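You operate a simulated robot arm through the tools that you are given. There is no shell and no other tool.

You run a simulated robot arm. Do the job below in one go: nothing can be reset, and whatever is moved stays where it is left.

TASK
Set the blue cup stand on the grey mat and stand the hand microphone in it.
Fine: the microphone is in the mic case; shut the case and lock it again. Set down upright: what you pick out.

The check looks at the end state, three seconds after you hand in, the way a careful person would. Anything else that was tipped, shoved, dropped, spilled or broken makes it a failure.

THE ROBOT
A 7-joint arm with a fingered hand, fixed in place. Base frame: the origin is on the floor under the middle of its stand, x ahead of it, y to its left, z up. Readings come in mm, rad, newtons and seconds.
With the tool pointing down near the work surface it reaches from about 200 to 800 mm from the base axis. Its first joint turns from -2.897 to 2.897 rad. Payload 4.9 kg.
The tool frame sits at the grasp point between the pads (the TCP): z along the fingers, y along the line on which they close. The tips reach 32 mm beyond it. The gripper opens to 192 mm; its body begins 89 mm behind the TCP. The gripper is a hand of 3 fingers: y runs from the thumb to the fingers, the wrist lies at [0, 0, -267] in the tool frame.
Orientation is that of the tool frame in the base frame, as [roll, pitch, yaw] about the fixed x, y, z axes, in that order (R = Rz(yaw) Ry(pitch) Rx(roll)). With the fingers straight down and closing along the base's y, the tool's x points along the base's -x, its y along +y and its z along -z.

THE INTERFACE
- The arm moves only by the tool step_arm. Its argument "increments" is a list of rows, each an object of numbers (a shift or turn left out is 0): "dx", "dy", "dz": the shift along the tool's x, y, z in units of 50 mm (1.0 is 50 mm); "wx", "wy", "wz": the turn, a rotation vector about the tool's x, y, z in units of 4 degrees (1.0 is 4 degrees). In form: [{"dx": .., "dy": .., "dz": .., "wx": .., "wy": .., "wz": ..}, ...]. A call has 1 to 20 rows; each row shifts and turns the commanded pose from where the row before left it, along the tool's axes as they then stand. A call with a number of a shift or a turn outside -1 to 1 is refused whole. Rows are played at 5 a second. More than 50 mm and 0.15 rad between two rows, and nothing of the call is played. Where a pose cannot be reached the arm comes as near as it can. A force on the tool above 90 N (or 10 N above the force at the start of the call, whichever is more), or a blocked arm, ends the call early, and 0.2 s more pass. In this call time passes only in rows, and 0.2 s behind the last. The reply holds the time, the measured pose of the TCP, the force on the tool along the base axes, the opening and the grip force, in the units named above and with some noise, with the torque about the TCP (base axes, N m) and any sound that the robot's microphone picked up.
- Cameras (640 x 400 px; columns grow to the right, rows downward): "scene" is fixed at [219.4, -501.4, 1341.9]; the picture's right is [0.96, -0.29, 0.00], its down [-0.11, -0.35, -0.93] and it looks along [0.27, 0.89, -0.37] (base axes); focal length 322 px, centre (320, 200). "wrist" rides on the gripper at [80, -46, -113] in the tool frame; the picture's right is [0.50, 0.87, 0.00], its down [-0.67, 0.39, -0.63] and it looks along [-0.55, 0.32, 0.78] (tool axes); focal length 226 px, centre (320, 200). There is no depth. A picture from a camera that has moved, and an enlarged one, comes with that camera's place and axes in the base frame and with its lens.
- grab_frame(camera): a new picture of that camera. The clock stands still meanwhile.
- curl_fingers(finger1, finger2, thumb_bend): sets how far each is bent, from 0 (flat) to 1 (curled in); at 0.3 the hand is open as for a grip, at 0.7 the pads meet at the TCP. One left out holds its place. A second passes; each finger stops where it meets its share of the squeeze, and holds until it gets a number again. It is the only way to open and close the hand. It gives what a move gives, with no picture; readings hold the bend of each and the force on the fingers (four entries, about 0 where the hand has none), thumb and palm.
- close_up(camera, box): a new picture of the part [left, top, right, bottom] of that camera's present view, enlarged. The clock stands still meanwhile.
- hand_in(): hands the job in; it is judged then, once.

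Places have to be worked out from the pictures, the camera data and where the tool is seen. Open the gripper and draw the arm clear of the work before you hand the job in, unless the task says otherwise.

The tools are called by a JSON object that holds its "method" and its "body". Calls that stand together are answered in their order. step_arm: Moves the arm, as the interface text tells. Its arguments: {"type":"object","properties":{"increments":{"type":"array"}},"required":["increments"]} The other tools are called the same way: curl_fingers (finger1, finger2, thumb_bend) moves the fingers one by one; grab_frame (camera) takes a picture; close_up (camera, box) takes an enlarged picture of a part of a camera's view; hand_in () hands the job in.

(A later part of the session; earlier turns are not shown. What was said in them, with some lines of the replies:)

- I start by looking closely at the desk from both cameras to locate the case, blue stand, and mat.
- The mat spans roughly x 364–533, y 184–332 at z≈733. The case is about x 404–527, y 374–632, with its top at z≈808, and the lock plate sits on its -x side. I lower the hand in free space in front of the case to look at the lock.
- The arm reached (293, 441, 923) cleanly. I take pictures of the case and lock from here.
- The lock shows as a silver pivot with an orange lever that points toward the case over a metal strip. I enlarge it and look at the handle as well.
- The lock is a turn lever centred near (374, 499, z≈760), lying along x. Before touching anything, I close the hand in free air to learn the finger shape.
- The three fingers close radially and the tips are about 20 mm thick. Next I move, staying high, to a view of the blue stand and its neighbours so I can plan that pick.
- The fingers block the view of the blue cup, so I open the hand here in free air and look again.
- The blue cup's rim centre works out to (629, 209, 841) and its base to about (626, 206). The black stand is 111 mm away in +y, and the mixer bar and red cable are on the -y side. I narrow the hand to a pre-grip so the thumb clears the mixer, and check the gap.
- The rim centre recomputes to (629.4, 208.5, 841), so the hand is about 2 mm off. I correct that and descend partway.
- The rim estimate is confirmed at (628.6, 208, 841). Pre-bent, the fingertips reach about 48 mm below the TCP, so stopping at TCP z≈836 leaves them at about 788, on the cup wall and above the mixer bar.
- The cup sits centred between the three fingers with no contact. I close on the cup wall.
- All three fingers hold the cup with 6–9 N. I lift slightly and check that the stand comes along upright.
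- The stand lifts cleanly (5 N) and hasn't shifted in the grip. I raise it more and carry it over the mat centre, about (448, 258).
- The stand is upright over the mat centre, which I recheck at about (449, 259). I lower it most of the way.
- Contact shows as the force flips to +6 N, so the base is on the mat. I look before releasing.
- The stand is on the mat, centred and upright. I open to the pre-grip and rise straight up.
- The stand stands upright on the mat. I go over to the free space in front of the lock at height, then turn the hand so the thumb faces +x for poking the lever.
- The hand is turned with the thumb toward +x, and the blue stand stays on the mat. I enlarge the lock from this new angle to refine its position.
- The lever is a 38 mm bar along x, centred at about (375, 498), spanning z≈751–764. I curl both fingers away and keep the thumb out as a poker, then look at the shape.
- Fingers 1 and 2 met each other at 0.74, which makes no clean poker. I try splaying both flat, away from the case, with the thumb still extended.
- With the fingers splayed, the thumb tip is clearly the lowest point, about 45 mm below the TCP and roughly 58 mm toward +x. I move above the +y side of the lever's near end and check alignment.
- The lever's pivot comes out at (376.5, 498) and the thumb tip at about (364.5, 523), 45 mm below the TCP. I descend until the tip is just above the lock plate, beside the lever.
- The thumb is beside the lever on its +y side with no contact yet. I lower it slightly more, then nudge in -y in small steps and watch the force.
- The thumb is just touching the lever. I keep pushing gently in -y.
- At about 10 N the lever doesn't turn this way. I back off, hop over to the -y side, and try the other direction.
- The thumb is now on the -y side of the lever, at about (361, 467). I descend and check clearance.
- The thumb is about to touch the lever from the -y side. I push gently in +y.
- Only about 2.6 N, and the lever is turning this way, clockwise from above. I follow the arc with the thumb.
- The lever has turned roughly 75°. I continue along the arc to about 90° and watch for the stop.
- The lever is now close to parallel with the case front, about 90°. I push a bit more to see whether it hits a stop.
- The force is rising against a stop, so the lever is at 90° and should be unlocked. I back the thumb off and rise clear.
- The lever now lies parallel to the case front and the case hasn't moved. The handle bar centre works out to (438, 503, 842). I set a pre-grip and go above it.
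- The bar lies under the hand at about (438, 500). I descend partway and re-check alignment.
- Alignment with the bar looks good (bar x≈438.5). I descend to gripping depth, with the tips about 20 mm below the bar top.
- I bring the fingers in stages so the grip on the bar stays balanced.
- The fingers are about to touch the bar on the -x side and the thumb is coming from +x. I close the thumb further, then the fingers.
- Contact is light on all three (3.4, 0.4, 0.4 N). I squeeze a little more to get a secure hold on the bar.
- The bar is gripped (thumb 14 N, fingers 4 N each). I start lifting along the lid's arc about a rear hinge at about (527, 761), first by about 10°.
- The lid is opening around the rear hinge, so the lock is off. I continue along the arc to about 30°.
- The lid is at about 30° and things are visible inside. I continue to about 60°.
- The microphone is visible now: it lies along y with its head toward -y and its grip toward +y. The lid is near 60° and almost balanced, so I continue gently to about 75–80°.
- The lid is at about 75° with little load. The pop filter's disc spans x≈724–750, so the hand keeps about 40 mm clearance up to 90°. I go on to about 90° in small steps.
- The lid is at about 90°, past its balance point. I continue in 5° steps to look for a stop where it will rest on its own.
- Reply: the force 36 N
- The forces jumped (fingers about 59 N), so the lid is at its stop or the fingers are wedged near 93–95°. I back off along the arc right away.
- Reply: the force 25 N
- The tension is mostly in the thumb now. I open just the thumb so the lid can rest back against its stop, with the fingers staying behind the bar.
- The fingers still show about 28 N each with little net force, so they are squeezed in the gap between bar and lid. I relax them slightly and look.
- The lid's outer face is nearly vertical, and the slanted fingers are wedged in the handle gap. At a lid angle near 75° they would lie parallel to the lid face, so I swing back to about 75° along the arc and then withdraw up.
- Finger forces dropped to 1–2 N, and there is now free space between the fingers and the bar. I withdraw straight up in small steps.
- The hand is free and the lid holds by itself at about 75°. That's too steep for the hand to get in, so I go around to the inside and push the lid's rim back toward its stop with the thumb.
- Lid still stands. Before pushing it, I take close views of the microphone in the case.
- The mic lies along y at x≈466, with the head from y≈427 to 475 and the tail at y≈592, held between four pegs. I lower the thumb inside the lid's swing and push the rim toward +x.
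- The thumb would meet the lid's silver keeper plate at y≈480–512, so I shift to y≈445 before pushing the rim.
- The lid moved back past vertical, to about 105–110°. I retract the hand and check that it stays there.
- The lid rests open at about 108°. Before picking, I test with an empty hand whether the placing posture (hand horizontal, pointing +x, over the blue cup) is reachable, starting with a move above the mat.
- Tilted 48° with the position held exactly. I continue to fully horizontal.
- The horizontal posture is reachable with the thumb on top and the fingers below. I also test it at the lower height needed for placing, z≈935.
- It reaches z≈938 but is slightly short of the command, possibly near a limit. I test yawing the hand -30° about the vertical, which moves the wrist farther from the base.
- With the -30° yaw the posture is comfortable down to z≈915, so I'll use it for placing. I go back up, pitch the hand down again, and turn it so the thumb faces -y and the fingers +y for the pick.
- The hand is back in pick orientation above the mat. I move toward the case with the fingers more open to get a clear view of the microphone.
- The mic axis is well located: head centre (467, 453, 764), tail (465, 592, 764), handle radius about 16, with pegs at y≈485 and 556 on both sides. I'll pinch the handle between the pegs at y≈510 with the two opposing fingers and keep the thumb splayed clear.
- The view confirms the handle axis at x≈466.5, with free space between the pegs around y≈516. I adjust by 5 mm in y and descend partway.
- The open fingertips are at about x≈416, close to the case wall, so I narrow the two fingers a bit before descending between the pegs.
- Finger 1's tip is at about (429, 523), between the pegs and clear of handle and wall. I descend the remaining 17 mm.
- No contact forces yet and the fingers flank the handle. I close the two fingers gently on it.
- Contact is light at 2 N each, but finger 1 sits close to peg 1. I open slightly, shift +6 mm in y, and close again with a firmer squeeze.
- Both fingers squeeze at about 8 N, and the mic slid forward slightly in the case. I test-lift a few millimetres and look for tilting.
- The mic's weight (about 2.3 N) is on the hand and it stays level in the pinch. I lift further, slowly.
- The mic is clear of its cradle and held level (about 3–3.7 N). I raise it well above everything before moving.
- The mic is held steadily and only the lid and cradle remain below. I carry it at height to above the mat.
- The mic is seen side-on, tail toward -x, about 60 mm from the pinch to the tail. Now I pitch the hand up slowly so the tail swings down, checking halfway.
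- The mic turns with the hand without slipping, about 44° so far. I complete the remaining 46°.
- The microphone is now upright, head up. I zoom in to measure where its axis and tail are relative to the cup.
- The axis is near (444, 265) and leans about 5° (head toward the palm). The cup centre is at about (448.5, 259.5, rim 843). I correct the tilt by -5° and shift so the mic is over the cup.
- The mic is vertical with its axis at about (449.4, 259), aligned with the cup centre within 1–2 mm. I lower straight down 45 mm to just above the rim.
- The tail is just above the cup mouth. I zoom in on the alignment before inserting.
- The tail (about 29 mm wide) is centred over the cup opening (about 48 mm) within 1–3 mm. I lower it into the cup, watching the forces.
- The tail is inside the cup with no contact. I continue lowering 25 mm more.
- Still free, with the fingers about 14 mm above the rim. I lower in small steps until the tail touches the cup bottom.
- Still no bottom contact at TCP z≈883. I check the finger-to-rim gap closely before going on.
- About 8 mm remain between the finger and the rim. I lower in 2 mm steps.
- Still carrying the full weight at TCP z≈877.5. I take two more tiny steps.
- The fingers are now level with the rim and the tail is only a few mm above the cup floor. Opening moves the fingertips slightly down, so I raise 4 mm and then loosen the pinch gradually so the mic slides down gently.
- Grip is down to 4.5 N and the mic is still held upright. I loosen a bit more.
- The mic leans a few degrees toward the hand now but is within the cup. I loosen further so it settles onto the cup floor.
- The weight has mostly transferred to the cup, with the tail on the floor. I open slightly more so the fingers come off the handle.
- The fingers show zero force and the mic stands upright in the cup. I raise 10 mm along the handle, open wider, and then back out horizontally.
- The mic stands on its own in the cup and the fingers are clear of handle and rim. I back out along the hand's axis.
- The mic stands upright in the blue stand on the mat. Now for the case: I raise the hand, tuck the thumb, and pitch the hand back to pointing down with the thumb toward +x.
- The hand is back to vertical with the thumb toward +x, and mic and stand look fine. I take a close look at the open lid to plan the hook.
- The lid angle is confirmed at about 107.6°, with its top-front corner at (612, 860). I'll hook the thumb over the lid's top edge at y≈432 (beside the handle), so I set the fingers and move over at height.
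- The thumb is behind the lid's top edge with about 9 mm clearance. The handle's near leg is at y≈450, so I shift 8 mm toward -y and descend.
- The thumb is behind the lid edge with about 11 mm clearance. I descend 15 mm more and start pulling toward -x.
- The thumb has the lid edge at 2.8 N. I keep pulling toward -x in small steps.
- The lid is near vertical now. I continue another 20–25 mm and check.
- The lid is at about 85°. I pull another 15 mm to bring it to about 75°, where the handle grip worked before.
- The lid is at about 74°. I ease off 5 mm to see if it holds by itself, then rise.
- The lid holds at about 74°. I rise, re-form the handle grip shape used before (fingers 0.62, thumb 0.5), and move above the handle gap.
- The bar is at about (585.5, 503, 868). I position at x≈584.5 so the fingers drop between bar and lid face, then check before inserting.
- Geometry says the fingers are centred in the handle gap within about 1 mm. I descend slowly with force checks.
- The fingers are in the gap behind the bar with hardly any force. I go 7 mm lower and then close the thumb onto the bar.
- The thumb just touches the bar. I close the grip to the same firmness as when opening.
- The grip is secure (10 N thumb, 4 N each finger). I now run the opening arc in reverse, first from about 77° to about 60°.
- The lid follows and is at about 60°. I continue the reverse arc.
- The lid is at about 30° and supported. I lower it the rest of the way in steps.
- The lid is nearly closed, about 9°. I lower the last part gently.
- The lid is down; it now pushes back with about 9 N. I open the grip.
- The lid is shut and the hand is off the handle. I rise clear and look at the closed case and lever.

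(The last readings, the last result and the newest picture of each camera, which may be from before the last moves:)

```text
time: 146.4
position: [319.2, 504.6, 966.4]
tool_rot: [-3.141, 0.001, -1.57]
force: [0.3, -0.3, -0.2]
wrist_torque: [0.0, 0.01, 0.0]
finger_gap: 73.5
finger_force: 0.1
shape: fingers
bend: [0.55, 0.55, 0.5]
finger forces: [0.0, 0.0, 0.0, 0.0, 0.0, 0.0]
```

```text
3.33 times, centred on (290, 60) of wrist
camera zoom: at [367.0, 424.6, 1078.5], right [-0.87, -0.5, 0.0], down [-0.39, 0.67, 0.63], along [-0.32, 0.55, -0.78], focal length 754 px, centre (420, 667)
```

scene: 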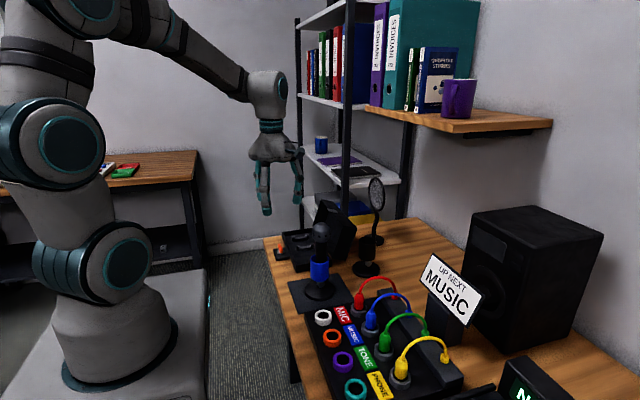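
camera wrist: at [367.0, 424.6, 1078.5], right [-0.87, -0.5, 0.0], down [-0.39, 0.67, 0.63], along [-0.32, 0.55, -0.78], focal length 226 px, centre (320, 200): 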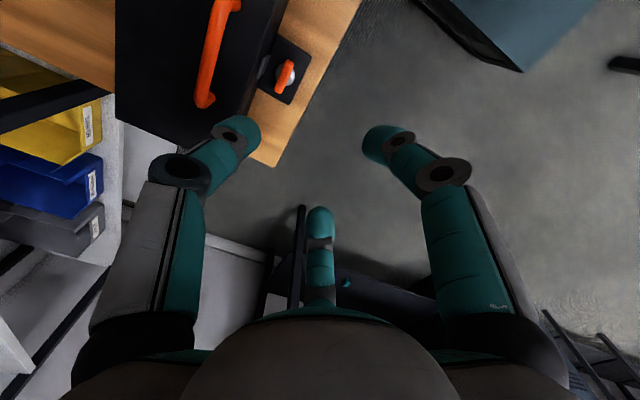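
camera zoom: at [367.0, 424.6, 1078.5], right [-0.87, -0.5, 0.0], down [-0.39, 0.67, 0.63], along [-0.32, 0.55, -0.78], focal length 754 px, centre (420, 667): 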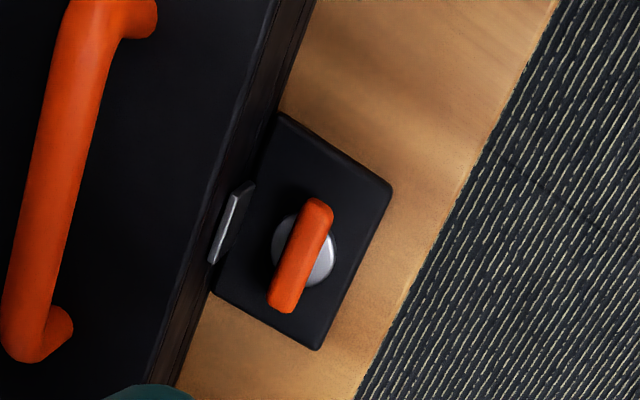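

The case is closed exactly where it was. Now the lock: I make the thumb poker again (bend 0.4, leaning outward, for lid clearance), with the fingers splayed flat, and measure its tip.

{"method": "curl_fingers", "body": {"finger1": 0.0, "finger2": 0.0, "thumb_bend": 0.4}}

{"method": "step_arm", "body": {"increments": [{"dx": 0.2, "dy": 0.6}, {"dx": 0.12, "dy": 0.3}, {"dz": 0.8}, {"dz": 0.8}]}}

{"method": "close_up", "body": {"camera": "wrist", "box": [160, 30, 320, 190]}}

{"method": "close_up", "body": {"camera": "scene", "box": [230, 180, 320, 280]}}

```text
time: 147.4
position: [319.1, 504.6, 967.0]
tool_rot: [-3.141, 0.0, -1.571]
force: [0.0, -0.7, 0.2]
wrist_torque: [0.05, -0.02, -0.02]
finger_gap: 183.0
finger_force: 0.0
shape: fingers
bend: [0.01, 0.01, 0.4]
finger forces: [0.0, 0.0, 0.1, 0.0, 0.0, 0.0]
```

```text
time: 148.4
position: [274.2, 488.9, 884.8]
tool_rot: [-3.141, 0.0, -1.571]
force: [-0.5, 0.7, 0.0]
wrist_torque: [-0.02, 0.01, 0.02]
finger_gap: 182.9
finger_force: 0.2
shape: fingers
bend: [0.0, 0.0, 0.4]
finger forces: [0.0, 0.0, 0.0, 0.1, 0.1, 0.0]
```

```text
2.50 times, centred on (240, 110) of wrist
camera zoom: at [322.6, 409.4, 997.8], right [-0.87, -0.5, 0.0], down [-0.39, 0.67, 0.63], along [-0.32, 0.55, -0.78], focal length 565 px, centre (520, 425)
```

zoom: 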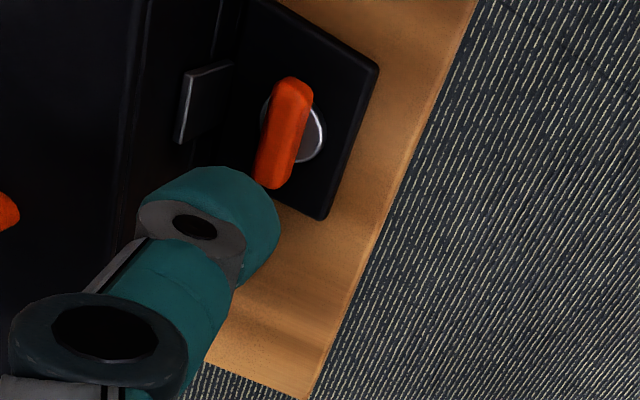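

```text
4.00 times, centred on (275, 230) of scene
camera zoom: at [219.4, -501.4, 1341.9], right [0.96, -0.29, 0.0], down [-0.11, -0.35, -0.93], along [0.27, 0.89, -0.37], focal length 1286 px, centre (500, 80)
```

zoom: 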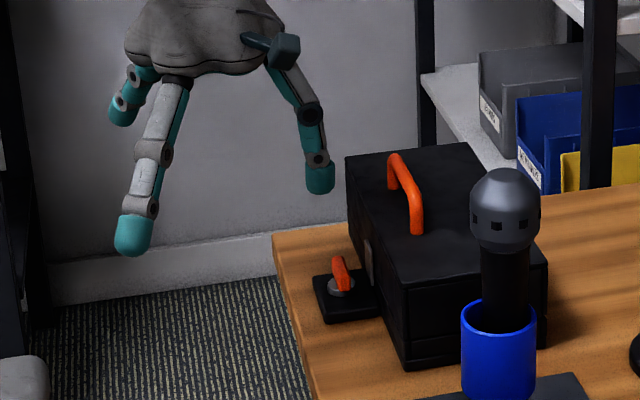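

The thumb tip sits at TCP + (83.5, -4), with its bottom about 42 mm below. I place it on the -x side of the lever's -y half and descend.

{"method": "step_arm", "body": {"increments": [{"dy": 0.14}, {"dz": 0.6}, {"dz": 0.6}, {"dz": 0.4}]}}

{"method": "close_up", "body": {"camera": "wrist", "box": [180, 10, 340, 170]}}

{"method": "close_up", "body": {"camera": "scene", "box": [250, 200, 320, 270]}}

```text
time: 149.4
position: [268.9, 488.9, 805.7]
tool_rot: [3.142, 0.0, -1.57]
force: [0.7, 0.5, 0.1]
wrist_torque: [-0.02, 0.0, 0.03]
finger_gap: 183.2
finger_force: 0.2
shape: fingers
bend: [0.0, 0.0, 0.4]
finger forces: [0.0, 0.1, 0.0, 0.1, 0.1, 0.0]
```

```text
2.50 times, centred on (260, 90) of wrist
camera zoom: at [315.6, 409.4, 917.9], right [-0.87, -0.5, 0.0], down [-0.39, 0.67, 0.63], along [-0.32, 0.55, -0.78], focal length 565 px, centre (470, 475)
```

zoom: 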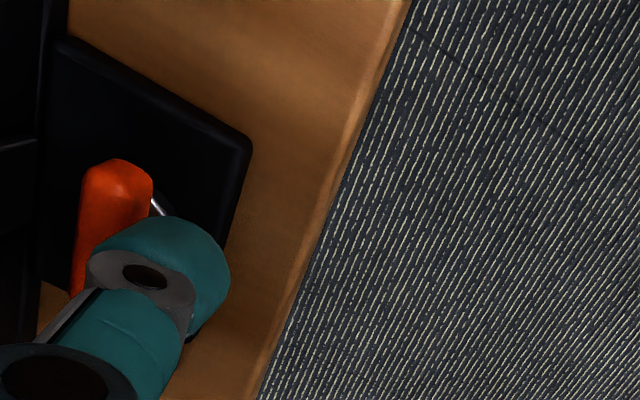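

```text
5.71 times, centred on (285, 235) of scene
camera zoom: at [219.4, -501.4, 1341.9], right [0.96, -0.29, 0.0], down [-0.11, -0.35, -0.93], along [0.27, 0.89, -0.37], focal length 1837 px, centre (520, 0)
```

zoom: 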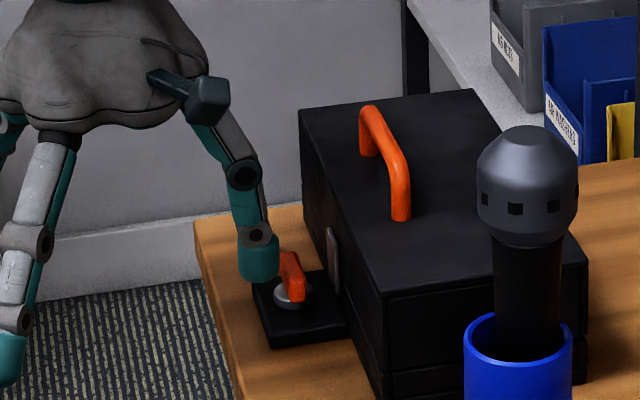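

The thumb tip is at (352, 485) with its bottom at z≈766. I go 13 mm lower, then push +x along the arc.

{"method": "step_arm", "body": {"increments": [{"dz": 0.25}]}}

{"method": "step_arm", "body": {"increments": [{"dy": -0.06}, {"dy": -0.06}]}}

{"method": "step_arm", "body": {"increments": [{"dx": 0.03, "dy": -0.05}, {"dx": 0.04, "dy": -0.05}]}}

{"method": "close_up", "body": {"camera": "scene", "box": [250, 200, 320, 270]}}

{"method": "close_up", "body": {"camera": "wrist", "box": [160, 0, 320, 160]}}

```text
time: 149.8
position: [268.0, 489.0, 793.5]
tool_rot: [-3.14, 0.0, -1.571]
force: [0.1, 0.1, 0.2]
wrist_torque: [-0.02, 0.02, 0.03]
finger_gap: 183.2
finger_force: 0.0
shape: fingers
bend: [0.0, 0.0, 0.4]
finger forces: [0.0, 0.1, 0.0, 0.0, 0.0, 0.0]
```

```text
time: 150.4
position: [273.2, 489.1, 793.9]
tool_rot: [3.141, 0.0, -1.572]
force: [0.0, 0.5, 0.6]
wrist_torque: [-0.01, 0.03, -0.02]
finger_gap: 183.3
finger_force: 0.0
shape: fingers
bend: [0.0, 0.0, 0.4]
finger forces: [0.1, 0.0, 0.0, 0.1, 0.1, 0.1]
```

```text
time: 151.0
position: [279.3, 485.9, 794.0]
tool_rot: [3.14, 0.001, -1.57]
force: [-1.0, 0.7, -0.2]
wrist_torque: [0.01, 0.02, 0.05]
finger_gap: 182.4
finger_force: 0.9
shape: fingers
bend: [0.0, 0.0, 0.4]
finger forces: [0.0, 0.0, 0.0, 0.0, 1.0, 0.0]
```

```text
5.71 times, centred on (285, 235) of scene
camera zoom: at [219.4, -501.4, 1341.9], right [0.96, -0.29, 0.0], down [-0.11, -0.35, -0.93], along [0.27, 0.89, -0.37], focal length 1837 px, centre (520, 0)
```

zoom: 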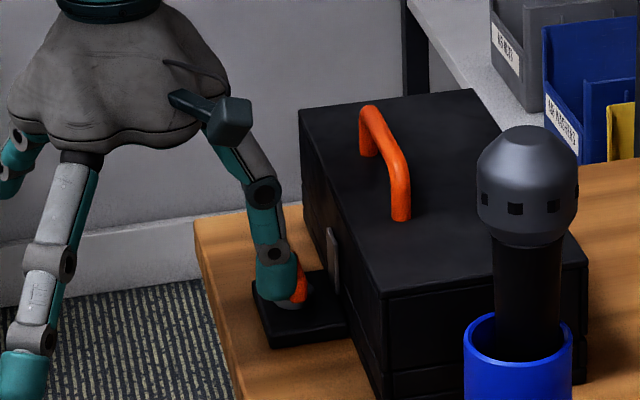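

```text
2.50 times, centred on (240, 80) of wrist
camera zoom: at [326.1, 405.3, 906.1], right [-0.87, -0.5, 0.0], down [-0.39, 0.67, 0.63], along [-0.32, 0.55, -0.78], focal length 565 px, centre (520, 500)
```

zoom: 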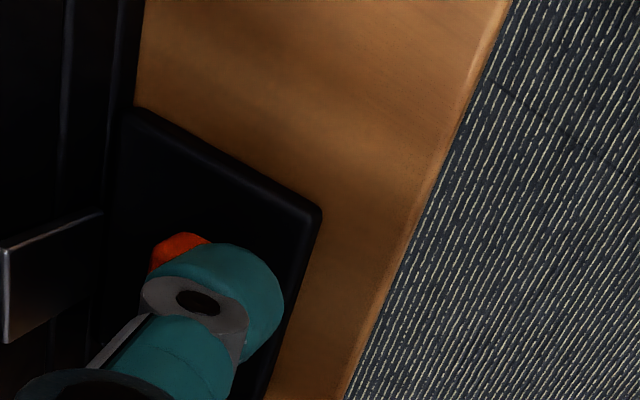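

The thumb touches the lever (about 1 N). I follow the arc to turn it counter-clockwise about halfway.

{"method": "step_arm", "body": {"increments": [{"dx": 0.026, "dy": -0.07}, {"dx": 0.026, "dy": -0.07}, {"dx": 0.024, "dy": -0.098}]}}

{"method": "close_up", "body": {"camera": "wrist", "box": [160, 0, 320, 160]}}

{"method": "close_up", "body": {"camera": "scene", "box": [250, 210, 310, 270]}}

```text
time: 151.8
position: [291.9, 480.7, 793.5]
tool_rot: [3.14, -0.001, -1.573]
force: [-0.2, -0.4, -0.6]
wrist_torque: [-0.03, 0.03, -0.02]
finger_gap: 182.4
finger_force: 0.2
shape: fingers
bend: [0.0, 0.0, 0.4]
finger forces: [0.0, 0.0, 0.0, 0.0, 0.6, 0.0]
```

```text
2.50 times, centred on (240, 80) of wrist
camera zoom: at [338.7, 401.1, 905.6], right [-0.87, -0.5, 0.0], down [-0.39, 0.67, 0.63], along [-0.32, 0.55, -0.78], focal length 565 px, centre (520, 500)
```

zoom: 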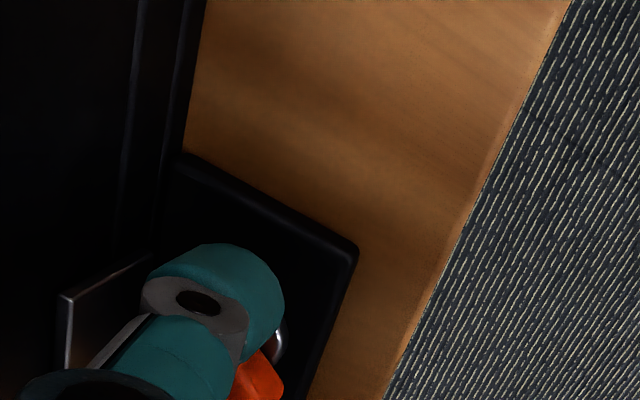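

```text
6.67 times, centred on (280, 240) of scene
camera zoom: at [219.4, -501.4, 1341.9], right [0.96, -0.29, 0.0], down [-0.11, -0.35, -0.93], along [0.27, 0.89, -0.37], focal length 2143 px, centre (587, -67)
```

zoom: 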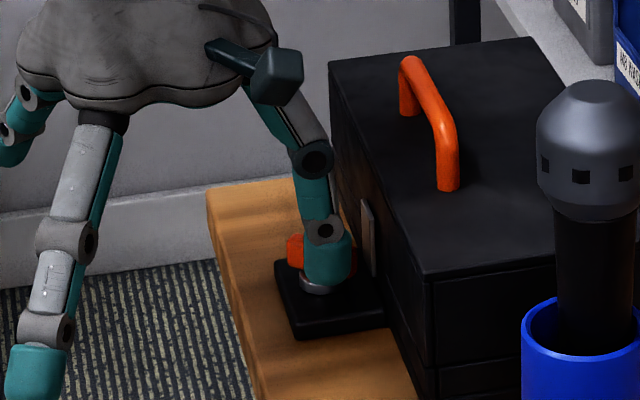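

The lever has turned about 45° or more. I continue the arc to the locked position, watching the force for the stop.

{"method": "step_arm", "body": {"increments": [{"dx": -0.002, "dy": -0.1}, {"dx": -0.028, "dy": -0.09}]}}

{"method": "close_up", "body": {"camera": "wrist", "box": [160, 0, 320, 160]}}

{"method": "close_up", "body": {"camera": "scene", "box": [250, 210, 310, 270]}}

```text
time: 152.4
position: [300.9, 483.4, 794.0]
tool_rot: [-3.141, 0.002, -1.571]
force: [-0.4, 1.0, 0.5]
wrist_torque: [0.0, -0.03, -0.02]
finger_gap: 183.0
finger_force: 0.1
shape: fingers
bend: [0.0, 0.0, 0.4]
finger forces: [0.0, 0.1, 0.0, 0.0, 0.0, 0.0]
```

```text
2.50 times, centred on (240, 80) of wrist
camera zoom: at [348.2, 403.2, 906.3], right [-0.87, -0.5, 0.0], down [-0.39, 0.67, 0.63], along [-0.32, 0.55, -0.77], focal length 565 px, centre (520, 500)
```

zoom: 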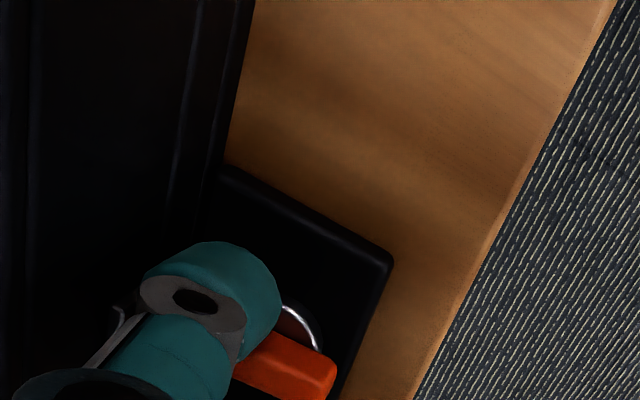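

```text
6.67 times, centred on (280, 240) of scene
camera zoom: at [219.4, -501.4, 1341.9], right [0.96, -0.29, 0.0], down [-0.11, -0.35, -0.93], along [0.27, 0.89, -0.37], focal length 2143 px, centre (587, -67)
```

zoom: 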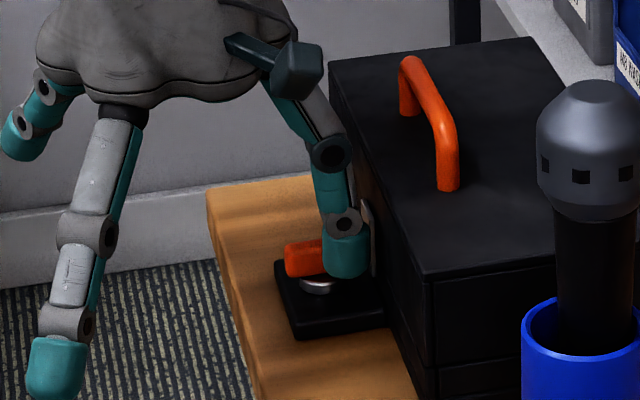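

The lever is nearly back along x. I push a few mm in +y to bring it firmly to its locked stop.

{"method": "step_arm", "body": {"increments": [{"dx": -0.05, "dy": -0.02}]}}

{"method": "step_arm", "body": {"increments": [{"dx": -0.04, "dy": 0.0}]}}

{"method": "close_up", "body": {"camera": "scene", "box": [250, 210, 310, 270]}}

```text
time: 152.8
position: [301.8, 485.3, 793.3]
tool_rot: [-3.141, -0.001, -1.572]
force: [-0.6, -2.0, -0.2]
wrist_torque: [-0.06, -0.05, -0.13]
finger_gap: 182.7
finger_force: 0.4
shape: fingers
bend: [0.0, 0.0, 0.4]
finger forces: [0.0, 0.0, 0.1, 0.0, 1.2, 0.1]
```

```text
time: 153.2
position: [301.0, 485.3, 793.4]
tool_rot: [-3.14, -0.001, -1.573]
force: [0.0, -5.7, 1.8]
wrist_torque: [-0.15, -0.13, -0.47]
finger_gap: 182.9
finger_force: 3.4
shape: fingers
bend: [0.0, 0.0, 0.4]
finger forces: [0.1, 0.0, 0.0, 0.0, 5.8, 0.0]
```

```text
6.67 times, centred on (280, 240) of scene
camera zoom: at [219.4, -501.4, 1341.9], right [0.96, -0.29, 0.0], down [-0.11, -0.35, -0.93], along [0.27, 0.89, -0.37], focal length 2143 px, centre (587, -67)
```

zoom: 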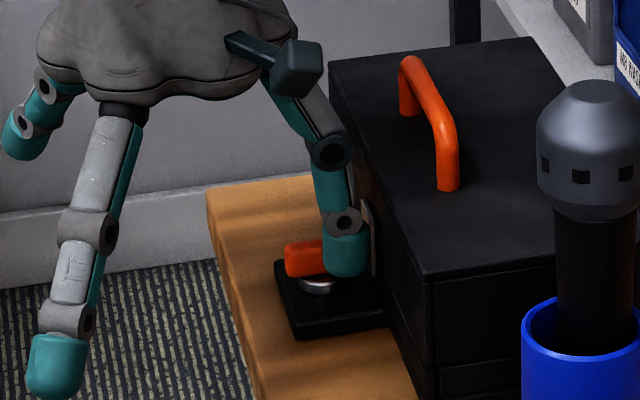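

The reaction rises to about 6 N with no more motion, so the lever is at its locked stop. I back off and lift the thumb away, then inspect.

{"method": "step_arm", "body": {"increments": [{"dx": 0.16}, {"dx": 0.1, "dy": 0.2}, {"dy": 0.4, "dz": -0.3}, {"dy": 0.2, "dz": -0.8}, {"dz": -1.0}, {"dz": -0.8}]}}

{"method": "close_up", "body": {"camera": "scene", "box": [262, 230, 312, 270]}}

{"method": "grab_frame", "body": {"camera": "wrist"}}

{"method": "grab_frame", "body": {"camera": "scene"}}

```text
time: 154.6
position: [260.9, 473.8, 938.1]
tool_rot: [-3.141, -0.001, -1.57]
force: [0.0, 0.0, -0.1]
wrist_torque: [0.01, 0.0, 0.0]
finger_gap: 182.9
finger_force: 0.2
shape: fingers
bend: [0.0, 0.0, 0.4]
finger forces: [0.0, 0.1, 0.0, 0.0, 0.0, 0.0]
```

```text
10.00 times, centred on (287, 250) of scene
camera zoom: at [219.4, -501.4, 1341.9], right [0.96, -0.29, 0.0], down [-0.11, -0.35, -0.93], along [0.27, 0.89, -0.37], focal length 3215 px, centre (650, -300)
```

zoom: 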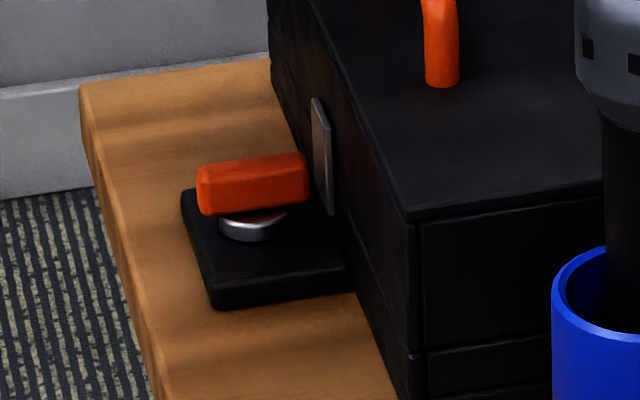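

```text
taken
camera wrist: at [309.0, 394.0, 1050.9], right [-0.87, -0.5, 0.0], down [-0.39, 0.67, 0.63], along [-0.32, 0.55, -0.78], focal length 226 px, centre (320, 200)
```

wrist: 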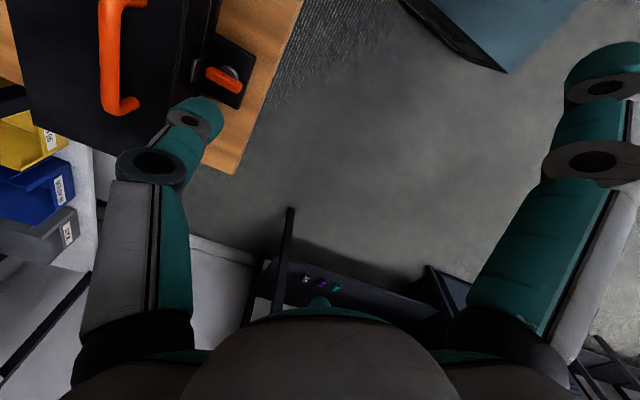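

```text
taken
```

scene: 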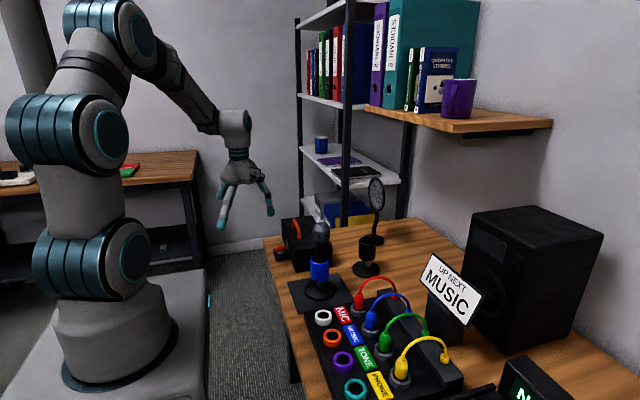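

The lever looks identical to its original locked position. I check the microphone, stand, and neighbouring objects closely.

{"method": "close_up", "body": {"camera": "scene", "box": [250, 170, 490, 320]}}

{"method": "close_up", "body": {"camera": "scene", "box": [290, 210, 350, 310]}}

```text
2.67 times, centred on (370, 245) of scene
camera zoom: at [219.4, -501.4, 1341.9], right [0.96, -0.29, 0.0], down [-0.11, -0.35, -0.93], along [0.27, 0.89, -0.37], focal length 857 px, centre (187, 80)
```

zoom: 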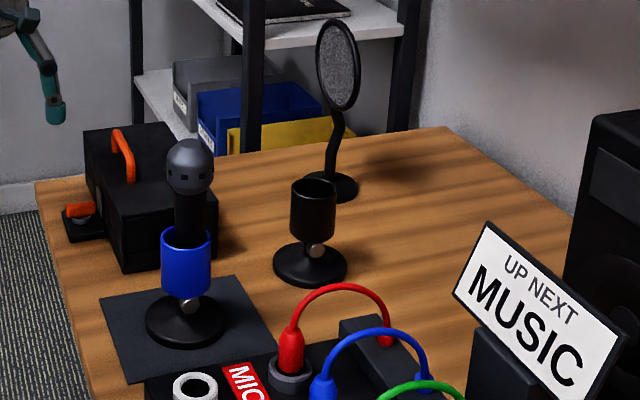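

```text
4.00 times, centred on (320, 260) of scene
camera zoom: at [219.4, -501.4, 1341.9], right [0.96, -0.29, 0.0], down [-0.11, -0.35, -0.93], along [0.27, 0.89, -0.37], focal length 1286 px, centre (320, -40)
```

zoom: 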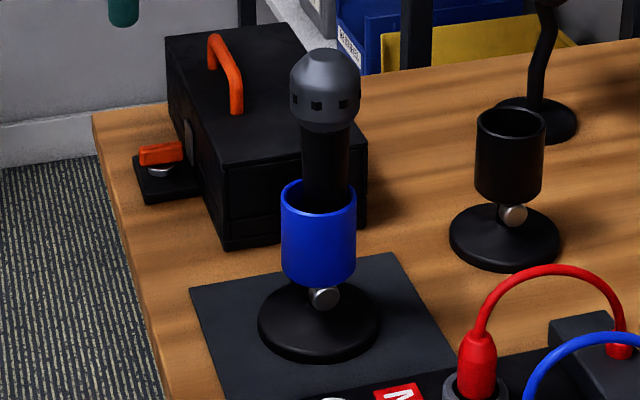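

Everything is in place: the mic is upright in the blue stand on the mat, the case is shut with the lever back at its original locked position, and the neighbours haven't moved. I open the hand and draw the arm clear.

{"method": "step_arm", "body": {"increments": [{"dy": 0.2, "dz": -0.9}, {"dz": -0.9}, {"dz": -0.9}, {"dz": -0.9}]}}

{"method": "curl_fingers", "body": {"finger1": 0.3, "finger2": 0.3, "thumb_bend": 0.3}}

{"method": "grab_frame", "body": {"camera": "scene"}}

{"method": "close_up", "body": {"camera": "scene", "box": [260, 205, 350, 305]}}

```text
time: 155.6
position: [250.3, 474.5, 1118.0]
tool_rot: [-3.141, -0.002, -1.572]
force: [0.1, 0.3, -0.3]
wrist_torque: [-0.03, -0.02, 0.02]
finger_gap: 182.9
finger_force: 0.0
shape: fingers
bend: [0.0, 0.0, 0.4]
finger forces: [0.0, 0.0, 0.0, 0.1, 0.1, 0.0]
```

```text
time: 156.6
position: [250.9, 474.1, 1118.6]
tool_rot: [3.141, 0.001, -1.571]
force: [-1.0, 0.2, 0.2]
wrist_torque: [0.0, -0.01, 0.03]
finger_gap: 168.3
finger_force: 0.1
shape: fingers
bend: [0.3, 0.3, 0.3]
finger forces: [0.2, 0.1, 0.0, 0.0, 0.1, 0.1]
```

```text
taken
```

scene: 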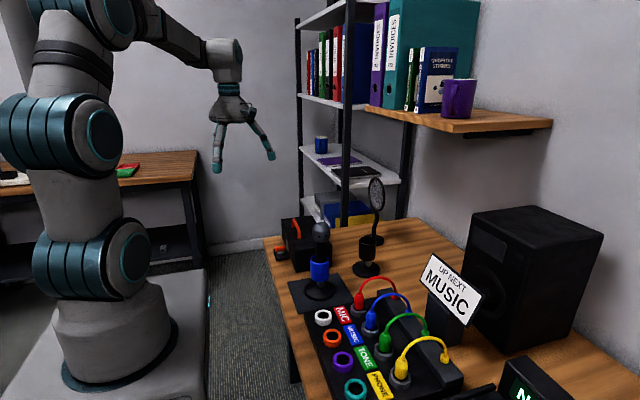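

```text
4.00 times, centred on (305, 255) of scene
camera zoom: at [219.4, -501.4, 1341.9], right [0.96, -0.29, 0.0], down [-0.11, -0.35, -0.93], along [0.27, 0.89, -0.37], focal length 1286 px, centre (380, -20)
```

zoom: 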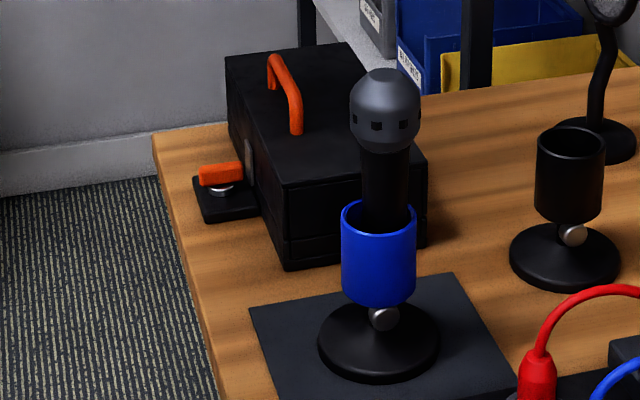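

The arm is clear and the hand is open. The final views show the mic upright in the blue stand on the mat and the case shut with its lever in the locked position, so I hand in.

{"method": "hand_in", "body": {}}

```text
The job is handed in.
```

The job is handed in. The blue cup stand is upright at the centre of the grey mat, and the microphone stands in it head up. The case is shut and the lock lever is back in its original position.

- **Lock:** I judged it by the lever's position and by the stop I felt when turning it back. I did not pull on the lid to test it.
- **Other objects:** the final pictures show the case, the black stand, the pop filter and the cables where they were at the start.
- **During the work:** I pushed the lid hard once, at about 35 N, when it was nearly fully open. I backed off straight away. The case closed normally afterwards and still sits where it was.

The gripper is open and the arm is clear of the desk.
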